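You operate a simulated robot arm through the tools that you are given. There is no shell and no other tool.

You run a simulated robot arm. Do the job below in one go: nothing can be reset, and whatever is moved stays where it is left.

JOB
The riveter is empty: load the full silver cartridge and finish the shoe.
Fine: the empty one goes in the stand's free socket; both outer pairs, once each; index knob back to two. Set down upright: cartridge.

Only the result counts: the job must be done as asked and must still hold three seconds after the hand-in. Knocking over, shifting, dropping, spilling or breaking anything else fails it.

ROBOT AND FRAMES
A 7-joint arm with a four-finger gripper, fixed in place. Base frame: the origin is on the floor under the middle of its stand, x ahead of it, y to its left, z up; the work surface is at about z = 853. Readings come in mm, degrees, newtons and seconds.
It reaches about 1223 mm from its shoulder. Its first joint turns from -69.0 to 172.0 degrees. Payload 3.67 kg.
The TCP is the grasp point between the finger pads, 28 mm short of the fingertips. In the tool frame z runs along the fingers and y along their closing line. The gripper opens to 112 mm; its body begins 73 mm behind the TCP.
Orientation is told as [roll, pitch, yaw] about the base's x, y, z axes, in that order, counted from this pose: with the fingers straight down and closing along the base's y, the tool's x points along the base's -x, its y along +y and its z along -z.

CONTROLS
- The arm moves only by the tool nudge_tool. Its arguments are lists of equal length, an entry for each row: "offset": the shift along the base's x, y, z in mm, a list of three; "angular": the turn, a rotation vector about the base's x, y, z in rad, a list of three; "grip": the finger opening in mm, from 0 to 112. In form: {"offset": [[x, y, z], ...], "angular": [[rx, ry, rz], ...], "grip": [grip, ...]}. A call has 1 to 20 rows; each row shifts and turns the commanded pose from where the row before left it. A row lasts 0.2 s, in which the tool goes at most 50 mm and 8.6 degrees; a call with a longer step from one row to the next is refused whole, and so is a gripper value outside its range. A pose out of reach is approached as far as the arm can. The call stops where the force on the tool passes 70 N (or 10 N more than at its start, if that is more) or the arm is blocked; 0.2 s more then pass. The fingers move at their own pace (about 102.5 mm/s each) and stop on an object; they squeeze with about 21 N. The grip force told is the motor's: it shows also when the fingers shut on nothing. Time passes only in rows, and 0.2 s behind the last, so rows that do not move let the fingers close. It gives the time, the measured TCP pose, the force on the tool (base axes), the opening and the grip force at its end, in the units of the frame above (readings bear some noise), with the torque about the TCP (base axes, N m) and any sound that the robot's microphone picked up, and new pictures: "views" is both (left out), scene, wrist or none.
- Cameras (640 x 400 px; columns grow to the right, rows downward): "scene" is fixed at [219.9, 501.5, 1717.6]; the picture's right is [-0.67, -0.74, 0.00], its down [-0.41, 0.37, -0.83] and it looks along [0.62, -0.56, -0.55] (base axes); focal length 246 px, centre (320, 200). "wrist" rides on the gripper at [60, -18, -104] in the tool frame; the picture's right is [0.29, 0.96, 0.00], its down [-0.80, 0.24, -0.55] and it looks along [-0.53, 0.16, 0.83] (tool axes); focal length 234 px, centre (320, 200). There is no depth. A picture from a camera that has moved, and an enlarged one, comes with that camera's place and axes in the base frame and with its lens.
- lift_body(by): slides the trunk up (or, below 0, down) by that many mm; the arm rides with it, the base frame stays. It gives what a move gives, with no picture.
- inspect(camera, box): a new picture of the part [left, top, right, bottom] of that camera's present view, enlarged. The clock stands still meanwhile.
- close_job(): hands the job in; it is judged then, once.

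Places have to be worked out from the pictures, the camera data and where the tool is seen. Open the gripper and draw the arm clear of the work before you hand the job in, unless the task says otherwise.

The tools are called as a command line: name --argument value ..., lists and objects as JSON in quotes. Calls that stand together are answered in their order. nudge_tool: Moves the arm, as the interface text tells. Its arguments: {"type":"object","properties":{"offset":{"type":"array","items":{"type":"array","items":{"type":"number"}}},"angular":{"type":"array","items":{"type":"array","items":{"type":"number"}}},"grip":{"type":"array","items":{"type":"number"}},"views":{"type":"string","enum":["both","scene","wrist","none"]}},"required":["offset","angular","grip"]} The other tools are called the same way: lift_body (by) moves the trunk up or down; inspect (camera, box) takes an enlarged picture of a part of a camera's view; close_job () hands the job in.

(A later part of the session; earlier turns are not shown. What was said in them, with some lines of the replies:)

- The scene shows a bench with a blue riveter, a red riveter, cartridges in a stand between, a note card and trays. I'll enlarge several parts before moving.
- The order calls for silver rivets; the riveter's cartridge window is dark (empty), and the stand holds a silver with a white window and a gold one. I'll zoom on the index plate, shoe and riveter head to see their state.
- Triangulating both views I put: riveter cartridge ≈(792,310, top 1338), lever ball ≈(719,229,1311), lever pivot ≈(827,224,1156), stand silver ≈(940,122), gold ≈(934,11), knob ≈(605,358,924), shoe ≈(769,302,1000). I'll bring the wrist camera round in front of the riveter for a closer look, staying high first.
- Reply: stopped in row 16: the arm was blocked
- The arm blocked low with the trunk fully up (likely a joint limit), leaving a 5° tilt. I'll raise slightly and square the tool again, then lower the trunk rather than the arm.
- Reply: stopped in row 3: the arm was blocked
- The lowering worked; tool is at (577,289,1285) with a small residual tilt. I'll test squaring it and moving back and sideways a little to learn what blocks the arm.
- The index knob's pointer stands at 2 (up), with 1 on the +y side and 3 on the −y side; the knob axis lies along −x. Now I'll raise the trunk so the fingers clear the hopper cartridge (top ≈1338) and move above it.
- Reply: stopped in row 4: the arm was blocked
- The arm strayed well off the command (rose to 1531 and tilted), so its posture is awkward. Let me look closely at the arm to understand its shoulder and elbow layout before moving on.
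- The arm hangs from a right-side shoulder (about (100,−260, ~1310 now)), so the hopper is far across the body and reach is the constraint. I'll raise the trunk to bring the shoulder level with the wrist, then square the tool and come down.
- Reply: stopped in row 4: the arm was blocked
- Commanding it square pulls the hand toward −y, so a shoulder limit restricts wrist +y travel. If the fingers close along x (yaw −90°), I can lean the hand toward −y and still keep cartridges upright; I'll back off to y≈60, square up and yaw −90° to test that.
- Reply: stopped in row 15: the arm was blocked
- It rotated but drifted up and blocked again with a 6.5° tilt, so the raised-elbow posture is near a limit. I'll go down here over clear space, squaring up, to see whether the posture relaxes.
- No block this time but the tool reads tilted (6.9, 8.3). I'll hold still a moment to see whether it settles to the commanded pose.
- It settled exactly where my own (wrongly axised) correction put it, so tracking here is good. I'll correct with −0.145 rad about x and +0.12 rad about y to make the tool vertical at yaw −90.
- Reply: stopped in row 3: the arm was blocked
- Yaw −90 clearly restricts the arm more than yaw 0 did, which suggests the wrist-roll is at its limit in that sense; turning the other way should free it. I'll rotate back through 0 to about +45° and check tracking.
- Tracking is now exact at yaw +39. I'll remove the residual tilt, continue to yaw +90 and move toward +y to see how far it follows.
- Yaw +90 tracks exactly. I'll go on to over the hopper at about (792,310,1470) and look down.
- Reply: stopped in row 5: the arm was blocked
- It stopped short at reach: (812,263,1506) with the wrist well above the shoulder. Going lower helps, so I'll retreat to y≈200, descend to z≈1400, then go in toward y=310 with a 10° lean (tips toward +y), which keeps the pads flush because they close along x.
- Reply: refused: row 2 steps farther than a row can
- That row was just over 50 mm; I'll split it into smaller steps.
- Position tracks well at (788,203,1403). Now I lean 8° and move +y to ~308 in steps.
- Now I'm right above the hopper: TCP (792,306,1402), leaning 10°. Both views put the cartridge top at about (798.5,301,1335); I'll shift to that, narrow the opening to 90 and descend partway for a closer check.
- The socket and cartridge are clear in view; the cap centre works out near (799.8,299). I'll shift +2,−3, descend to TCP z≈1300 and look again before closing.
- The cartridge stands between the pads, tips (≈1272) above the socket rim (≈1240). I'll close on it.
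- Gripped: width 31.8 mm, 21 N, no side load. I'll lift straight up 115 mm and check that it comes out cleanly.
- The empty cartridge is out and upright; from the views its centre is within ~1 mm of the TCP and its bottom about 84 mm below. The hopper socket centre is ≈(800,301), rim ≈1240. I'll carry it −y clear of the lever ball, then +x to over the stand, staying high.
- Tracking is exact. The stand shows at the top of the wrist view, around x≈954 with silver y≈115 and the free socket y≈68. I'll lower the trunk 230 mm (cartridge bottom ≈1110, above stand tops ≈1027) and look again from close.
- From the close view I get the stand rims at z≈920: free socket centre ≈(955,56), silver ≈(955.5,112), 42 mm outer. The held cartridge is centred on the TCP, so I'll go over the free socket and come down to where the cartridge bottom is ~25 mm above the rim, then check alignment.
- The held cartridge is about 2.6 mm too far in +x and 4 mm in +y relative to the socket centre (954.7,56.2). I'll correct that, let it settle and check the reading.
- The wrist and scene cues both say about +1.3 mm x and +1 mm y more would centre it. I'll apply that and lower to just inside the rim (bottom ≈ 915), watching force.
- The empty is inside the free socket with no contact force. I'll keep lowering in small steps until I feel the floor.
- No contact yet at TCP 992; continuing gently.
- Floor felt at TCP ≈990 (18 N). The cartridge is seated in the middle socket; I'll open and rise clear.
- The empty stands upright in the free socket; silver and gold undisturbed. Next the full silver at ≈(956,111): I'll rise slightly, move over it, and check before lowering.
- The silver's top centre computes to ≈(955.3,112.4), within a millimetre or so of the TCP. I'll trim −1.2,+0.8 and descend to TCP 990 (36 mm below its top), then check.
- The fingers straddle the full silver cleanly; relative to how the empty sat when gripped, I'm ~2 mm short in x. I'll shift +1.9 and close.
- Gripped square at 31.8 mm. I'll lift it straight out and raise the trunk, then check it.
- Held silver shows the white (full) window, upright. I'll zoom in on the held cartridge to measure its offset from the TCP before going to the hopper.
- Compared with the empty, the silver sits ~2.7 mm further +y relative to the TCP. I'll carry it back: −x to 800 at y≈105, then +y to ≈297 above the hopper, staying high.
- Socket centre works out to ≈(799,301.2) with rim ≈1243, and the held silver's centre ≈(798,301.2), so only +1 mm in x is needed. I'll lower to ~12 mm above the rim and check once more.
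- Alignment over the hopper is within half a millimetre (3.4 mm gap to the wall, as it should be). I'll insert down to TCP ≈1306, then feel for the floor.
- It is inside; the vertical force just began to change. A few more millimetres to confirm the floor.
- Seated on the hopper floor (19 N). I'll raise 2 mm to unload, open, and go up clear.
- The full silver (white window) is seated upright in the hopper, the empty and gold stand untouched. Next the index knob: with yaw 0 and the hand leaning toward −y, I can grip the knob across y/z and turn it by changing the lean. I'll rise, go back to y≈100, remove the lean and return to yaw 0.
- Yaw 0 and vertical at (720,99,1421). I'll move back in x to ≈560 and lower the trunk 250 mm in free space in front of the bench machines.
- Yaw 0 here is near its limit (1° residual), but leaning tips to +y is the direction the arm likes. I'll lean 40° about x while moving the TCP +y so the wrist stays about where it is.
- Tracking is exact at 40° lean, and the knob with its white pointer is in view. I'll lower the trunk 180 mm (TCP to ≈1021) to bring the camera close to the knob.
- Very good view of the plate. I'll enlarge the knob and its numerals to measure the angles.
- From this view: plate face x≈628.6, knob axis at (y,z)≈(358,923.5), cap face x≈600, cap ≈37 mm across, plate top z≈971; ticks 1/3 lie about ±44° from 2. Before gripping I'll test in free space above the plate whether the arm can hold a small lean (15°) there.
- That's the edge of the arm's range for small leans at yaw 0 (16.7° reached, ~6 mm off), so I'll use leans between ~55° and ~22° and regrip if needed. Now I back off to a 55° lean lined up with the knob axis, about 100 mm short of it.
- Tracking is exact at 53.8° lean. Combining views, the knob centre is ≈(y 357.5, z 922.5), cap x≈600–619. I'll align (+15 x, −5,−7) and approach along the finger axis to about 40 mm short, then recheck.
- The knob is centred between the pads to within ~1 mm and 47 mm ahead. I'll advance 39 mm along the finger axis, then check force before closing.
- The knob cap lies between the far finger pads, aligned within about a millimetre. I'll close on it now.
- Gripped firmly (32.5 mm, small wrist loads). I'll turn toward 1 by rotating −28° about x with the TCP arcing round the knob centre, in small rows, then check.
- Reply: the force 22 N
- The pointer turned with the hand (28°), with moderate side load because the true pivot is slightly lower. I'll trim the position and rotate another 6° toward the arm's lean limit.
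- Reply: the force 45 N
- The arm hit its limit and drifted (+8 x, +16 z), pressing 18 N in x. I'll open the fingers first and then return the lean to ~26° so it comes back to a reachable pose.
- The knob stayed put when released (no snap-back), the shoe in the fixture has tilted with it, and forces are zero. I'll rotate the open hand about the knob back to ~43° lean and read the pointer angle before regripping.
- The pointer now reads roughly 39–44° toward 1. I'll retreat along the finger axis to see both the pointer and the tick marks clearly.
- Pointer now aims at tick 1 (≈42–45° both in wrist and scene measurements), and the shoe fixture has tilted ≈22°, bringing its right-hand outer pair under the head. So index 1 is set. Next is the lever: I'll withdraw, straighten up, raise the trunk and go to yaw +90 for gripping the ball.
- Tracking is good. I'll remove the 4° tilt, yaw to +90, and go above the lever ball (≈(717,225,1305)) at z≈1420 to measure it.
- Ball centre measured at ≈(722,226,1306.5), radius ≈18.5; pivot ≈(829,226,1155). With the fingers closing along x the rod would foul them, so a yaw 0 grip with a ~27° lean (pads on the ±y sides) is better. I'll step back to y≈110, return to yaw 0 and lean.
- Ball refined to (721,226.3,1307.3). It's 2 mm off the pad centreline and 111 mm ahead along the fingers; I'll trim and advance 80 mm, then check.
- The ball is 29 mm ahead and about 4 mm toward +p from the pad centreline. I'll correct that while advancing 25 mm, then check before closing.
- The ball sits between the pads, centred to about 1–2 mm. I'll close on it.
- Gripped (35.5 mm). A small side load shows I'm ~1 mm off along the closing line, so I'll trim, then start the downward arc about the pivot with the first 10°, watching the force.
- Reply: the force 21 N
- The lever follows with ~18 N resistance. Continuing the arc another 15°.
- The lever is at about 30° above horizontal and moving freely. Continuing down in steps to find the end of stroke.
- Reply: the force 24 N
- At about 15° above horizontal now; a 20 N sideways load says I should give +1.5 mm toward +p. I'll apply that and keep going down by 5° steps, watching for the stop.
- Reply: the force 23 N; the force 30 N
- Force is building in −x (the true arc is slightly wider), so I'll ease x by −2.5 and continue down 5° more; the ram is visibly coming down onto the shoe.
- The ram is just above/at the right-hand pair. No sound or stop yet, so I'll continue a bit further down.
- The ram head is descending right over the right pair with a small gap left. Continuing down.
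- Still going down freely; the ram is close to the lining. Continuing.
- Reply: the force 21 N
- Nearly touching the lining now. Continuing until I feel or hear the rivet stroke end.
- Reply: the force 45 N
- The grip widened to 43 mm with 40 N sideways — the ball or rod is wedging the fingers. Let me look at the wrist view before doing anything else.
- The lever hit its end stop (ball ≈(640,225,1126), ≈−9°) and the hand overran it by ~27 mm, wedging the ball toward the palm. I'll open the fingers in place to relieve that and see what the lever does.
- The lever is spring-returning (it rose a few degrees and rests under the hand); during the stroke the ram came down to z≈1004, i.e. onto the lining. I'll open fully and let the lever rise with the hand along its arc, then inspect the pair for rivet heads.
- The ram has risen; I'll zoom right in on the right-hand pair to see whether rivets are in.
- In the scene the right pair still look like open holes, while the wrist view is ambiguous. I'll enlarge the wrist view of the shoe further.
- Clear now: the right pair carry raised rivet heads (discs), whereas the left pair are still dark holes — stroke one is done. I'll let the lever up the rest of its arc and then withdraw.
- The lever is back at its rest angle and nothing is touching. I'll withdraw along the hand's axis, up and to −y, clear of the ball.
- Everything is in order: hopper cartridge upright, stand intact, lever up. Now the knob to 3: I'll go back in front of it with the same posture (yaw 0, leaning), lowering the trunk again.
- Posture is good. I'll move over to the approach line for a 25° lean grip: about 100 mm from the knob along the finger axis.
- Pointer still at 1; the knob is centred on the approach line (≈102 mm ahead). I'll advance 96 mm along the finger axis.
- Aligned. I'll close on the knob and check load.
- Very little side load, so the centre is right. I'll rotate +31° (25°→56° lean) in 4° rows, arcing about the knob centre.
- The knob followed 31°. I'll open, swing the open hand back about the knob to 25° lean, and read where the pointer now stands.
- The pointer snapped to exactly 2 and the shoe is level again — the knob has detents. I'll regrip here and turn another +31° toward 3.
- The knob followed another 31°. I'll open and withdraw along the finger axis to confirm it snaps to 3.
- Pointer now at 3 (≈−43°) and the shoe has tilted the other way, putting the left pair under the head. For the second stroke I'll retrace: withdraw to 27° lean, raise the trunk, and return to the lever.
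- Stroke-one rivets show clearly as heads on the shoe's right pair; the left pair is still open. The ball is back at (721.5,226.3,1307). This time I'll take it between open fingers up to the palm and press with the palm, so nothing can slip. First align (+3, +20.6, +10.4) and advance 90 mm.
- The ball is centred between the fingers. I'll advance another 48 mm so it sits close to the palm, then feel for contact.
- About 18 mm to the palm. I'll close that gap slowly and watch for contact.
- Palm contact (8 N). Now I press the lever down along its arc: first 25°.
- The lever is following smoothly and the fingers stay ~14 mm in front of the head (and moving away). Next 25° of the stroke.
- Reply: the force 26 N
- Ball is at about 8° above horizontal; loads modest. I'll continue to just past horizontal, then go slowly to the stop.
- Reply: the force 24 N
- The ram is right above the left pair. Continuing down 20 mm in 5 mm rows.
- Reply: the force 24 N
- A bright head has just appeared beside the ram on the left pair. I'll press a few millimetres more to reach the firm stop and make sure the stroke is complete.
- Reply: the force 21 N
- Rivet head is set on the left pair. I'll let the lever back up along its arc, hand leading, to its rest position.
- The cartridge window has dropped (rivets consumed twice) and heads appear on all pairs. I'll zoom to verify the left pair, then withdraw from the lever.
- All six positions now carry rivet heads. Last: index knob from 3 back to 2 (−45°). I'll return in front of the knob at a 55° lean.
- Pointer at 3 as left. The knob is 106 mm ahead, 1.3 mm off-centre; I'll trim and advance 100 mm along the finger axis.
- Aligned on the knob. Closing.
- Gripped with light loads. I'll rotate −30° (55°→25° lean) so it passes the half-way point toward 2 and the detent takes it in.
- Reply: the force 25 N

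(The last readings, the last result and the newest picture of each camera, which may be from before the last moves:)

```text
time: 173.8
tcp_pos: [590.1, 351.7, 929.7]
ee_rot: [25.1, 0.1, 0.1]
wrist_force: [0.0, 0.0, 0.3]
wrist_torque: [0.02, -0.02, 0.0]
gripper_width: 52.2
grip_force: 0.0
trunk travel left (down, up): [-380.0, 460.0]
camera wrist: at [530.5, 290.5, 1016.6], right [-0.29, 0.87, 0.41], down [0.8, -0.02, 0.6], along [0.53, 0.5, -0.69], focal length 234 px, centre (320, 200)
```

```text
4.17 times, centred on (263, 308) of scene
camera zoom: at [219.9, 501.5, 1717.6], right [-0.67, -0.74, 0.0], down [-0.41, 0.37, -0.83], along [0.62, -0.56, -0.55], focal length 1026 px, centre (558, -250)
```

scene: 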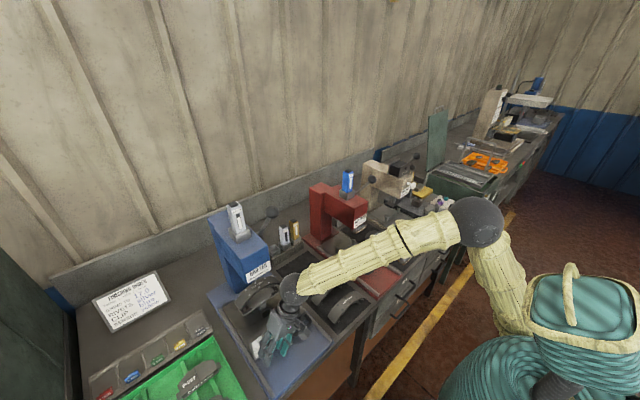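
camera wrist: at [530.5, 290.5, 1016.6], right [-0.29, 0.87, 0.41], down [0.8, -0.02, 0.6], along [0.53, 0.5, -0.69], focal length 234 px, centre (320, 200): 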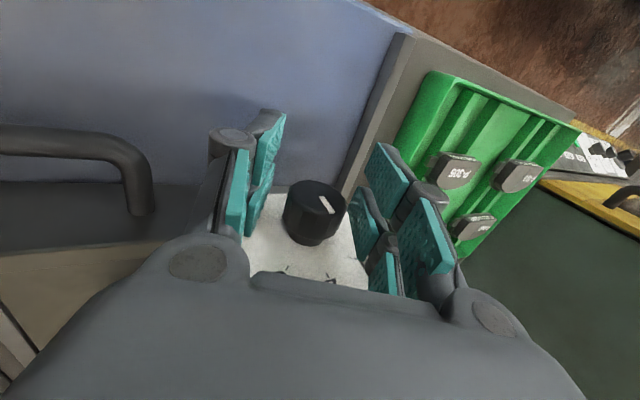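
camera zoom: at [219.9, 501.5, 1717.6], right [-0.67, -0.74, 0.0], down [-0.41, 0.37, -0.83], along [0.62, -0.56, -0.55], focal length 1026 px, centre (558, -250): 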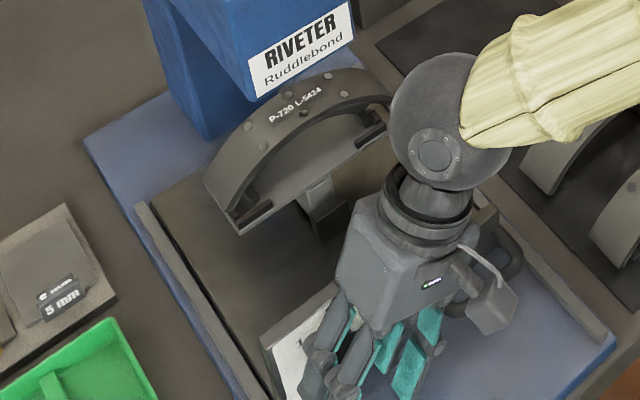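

Pointer is back on 2 and the shoe is level. I'll withdraw along the finger axis and check the knob unobstructed.

nudge_tool --offset '[[0, -10.6, 22.6], [0, -12, 26], [0, -12, 26], [0, -15, 26], [-5, -35, 20], [-5, -35, 10], [0, -35, 10], [0, 0, 0]]' --angular '[[0, 0, 0], [0, 0, 0], [0, 0, 0], [0, 0, 0], [0, 0, 0], [0, 0, 0], [0, 0, 0], [0, 0, 0]]' --grip '[52, 52, 52, 52, 60, 70, 80, 80]' --views "none"

lift_body --by 370

nudge_tool --offset '[[20, -40, 10], [20, -40, 10], [20, -40, 10], [0, 0, 0]]' --angular '[[-0.1, 0, 0], [-0.1, 0, 0], [-0.1, 0, 0], [0, 0, 0]]' --grip '[90, 100, 110, 112]' --views "both"

inspect --camera "scene" --box '[225, 310, 305, 360]'

inspect --camera "scene" --box '[200, 190, 320, 265]'

inspect --camera "scene" --box '[225, 265, 305, 315]'

inspect --camera "scene" --box '[80, 180, 480, 400]'

```text
time: 175.6
tcp_pos: [580.0, 196.3, 1071.2]
ee_rot: [25.2, 0.2, 0.2]
wrist_force: [0.4, 0.5, 0.7]
wrist_torque: [-0.03, -0.02, 0.01]
gripper_width: 79.9
grip_force: 0.0
trunk travel left (down, up): [-380.0, 460.0]
```

```text
time: 179.2
tcp_pos: [580.4, 195.6, 1440.9]
ee_rot: [25.1, 0.1, 0.1]
wrist_force: [0.4, -0.4, -0.3]
wrist_torque: [-0.02, 0.01, -0.01]
gripper_width: 79.7
grip_force: 0.1
trunk travel left (down, up): [-750.0, 90.0]
```

```text
time: 180.2
tcp_pos: [639.0, 77.5, 1470.1]
ee_rot: [7.9, 0.1, 0.0]
wrist_force: [-0.9, 0.3, -0.5]
wrist_torque: [0.0, -0.01, -0.01]
gripper_width: 112.0
grip_force: 0.1
trunk travel left (down, up): [-750.0, 90.0]
camera wrist: at [579.0, 45.6, 1571.3], right [-0.29, 0.95, 0.13], down [0.8, 0.16, 0.58], along [0.53, 0.27, -0.8], focal length 234 px, centre (320, 200)
```

scene: 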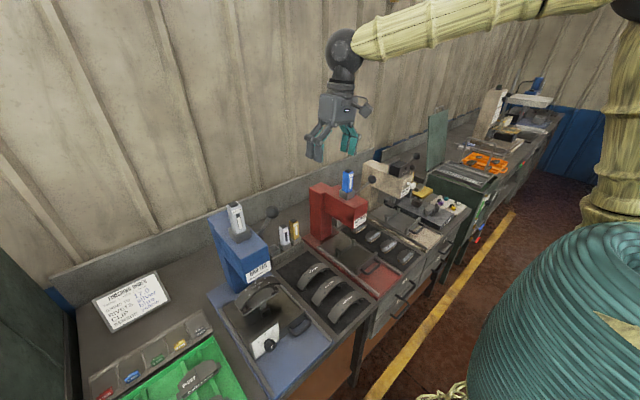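
wrist: 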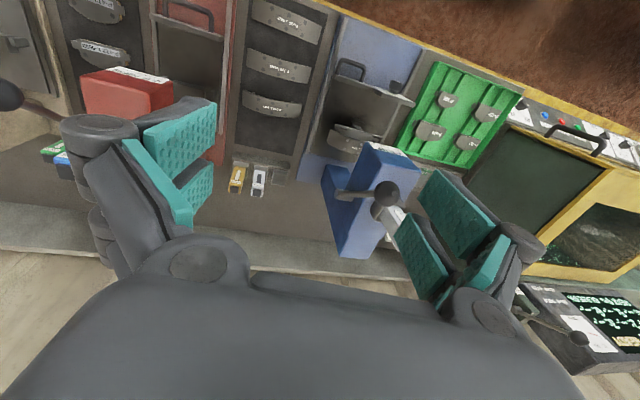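

```text
8.00 times, centred on (265, 335) of scene
camera zoom: at [219.9, 501.5, 1717.6], right [-0.67, -0.74, 0.0], down [-0.41, 0.37, -0.83], along [0.62, -0.56, -0.55], focal length 1971 px, centre (760, -880)
```

zoom: 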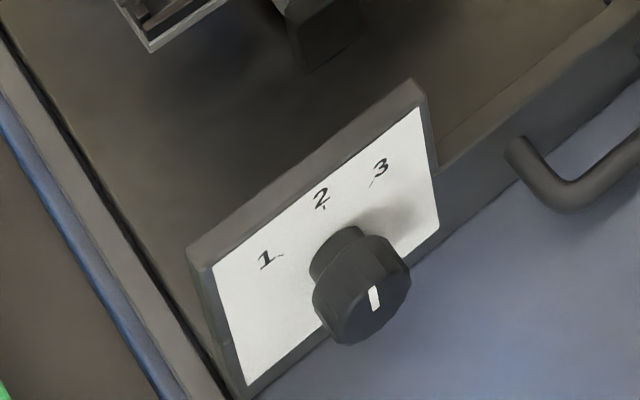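

```text
5.33 times, centred on (260, 228) of scene
camera zoom: at [219.9, 501.5, 1717.6], right [-0.67, -0.74, 0.0], down [-0.41, 0.37, -0.83], along [0.62, -0.56, -0.55], focal length 1314 px, centre (640, 53)
```

zoom: 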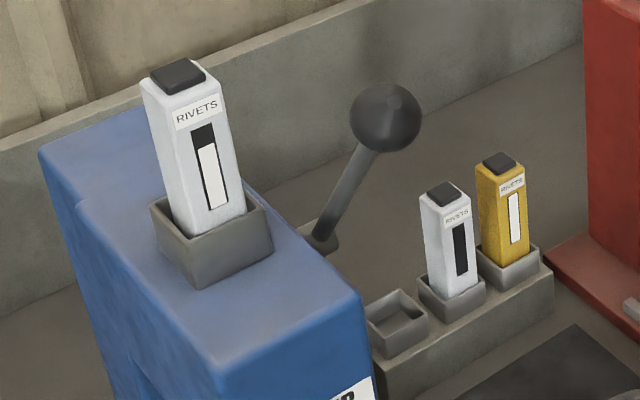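

```text
8.00 times, centred on (265, 290) of scene
camera zoom: at [219.9, 501.5, 1717.6], right [-0.67, -0.74, 0.0], down [-0.41, 0.37, -0.83], along [0.62, -0.56, -0.55], focal length 1971 px, centre (760, -520)
```

zoom: 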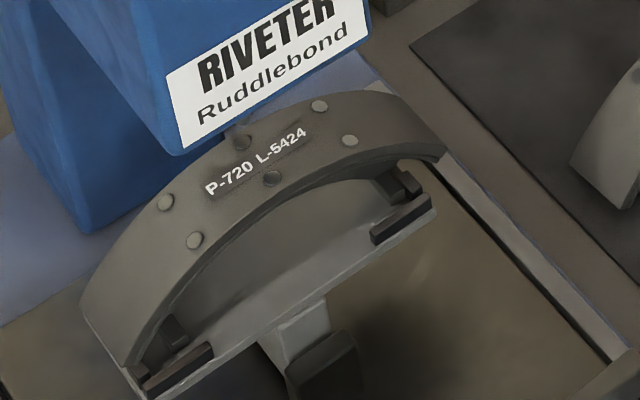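

```text
1.60 times, centred on (280, 290) of scene
camera zoom: at [219.9, 501.5, 1717.6], right [-0.67, -0.74, 0.0], down [-0.41, 0.37, -0.83], along [0.62, -0.56, -0.55], focal length 394 px, centre (384, 56)
```

zoom: 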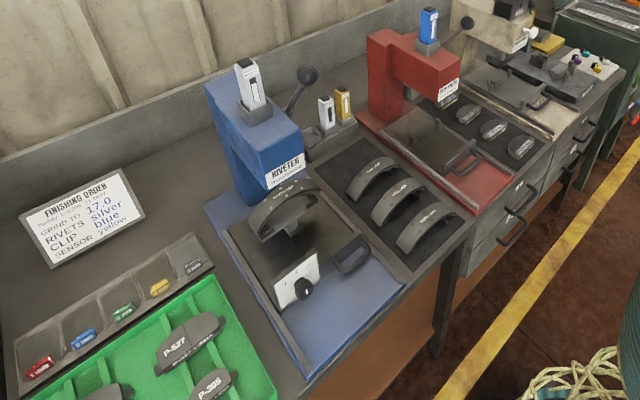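

All checks out: the pointer is on 2, the plate and carriage haven't moved from where they started, and both outer pairs have rivet heads. The silver cartridge is upright in the riveter and the empty one upright in the stand's middle socket. The lever is at rest, the gripper is open and the arm is clear, so I'm handing in.

close_job

```text
The job is handed in.
```

I loaded the full silver cartridge, riveted both outer pairs once each, and handed the job in.

- **Cartridges:** the full silver one is upright in the riveter. The empty one is upright in the stand's free middle socket. The gold one was not touched.
- **Riveting:** I made one lever stroke at index 1 and one at index 3. Close-up pictures show rivet heads in all three pairs of the shoe; the middle pair was already done when I started. The lever sprang back to rest after each stroke.
- **Index knob:** it is back on 2, and the shoe is level again.
- **First stroke:** the hand went past the ball near the bottom of the stroke, and I had to open the fingers to free it. The lever moved up and down a few degrees there. I judged this to be a single stroke, but I can't rule out that it counts differently.
- **First knob turn:** the arm reached a joint limit and pressed on the knob and its plate with up to about 40 N. In the last pictures the plate and carriage are where they started.

The gripper is open and the arm is clear of the work.
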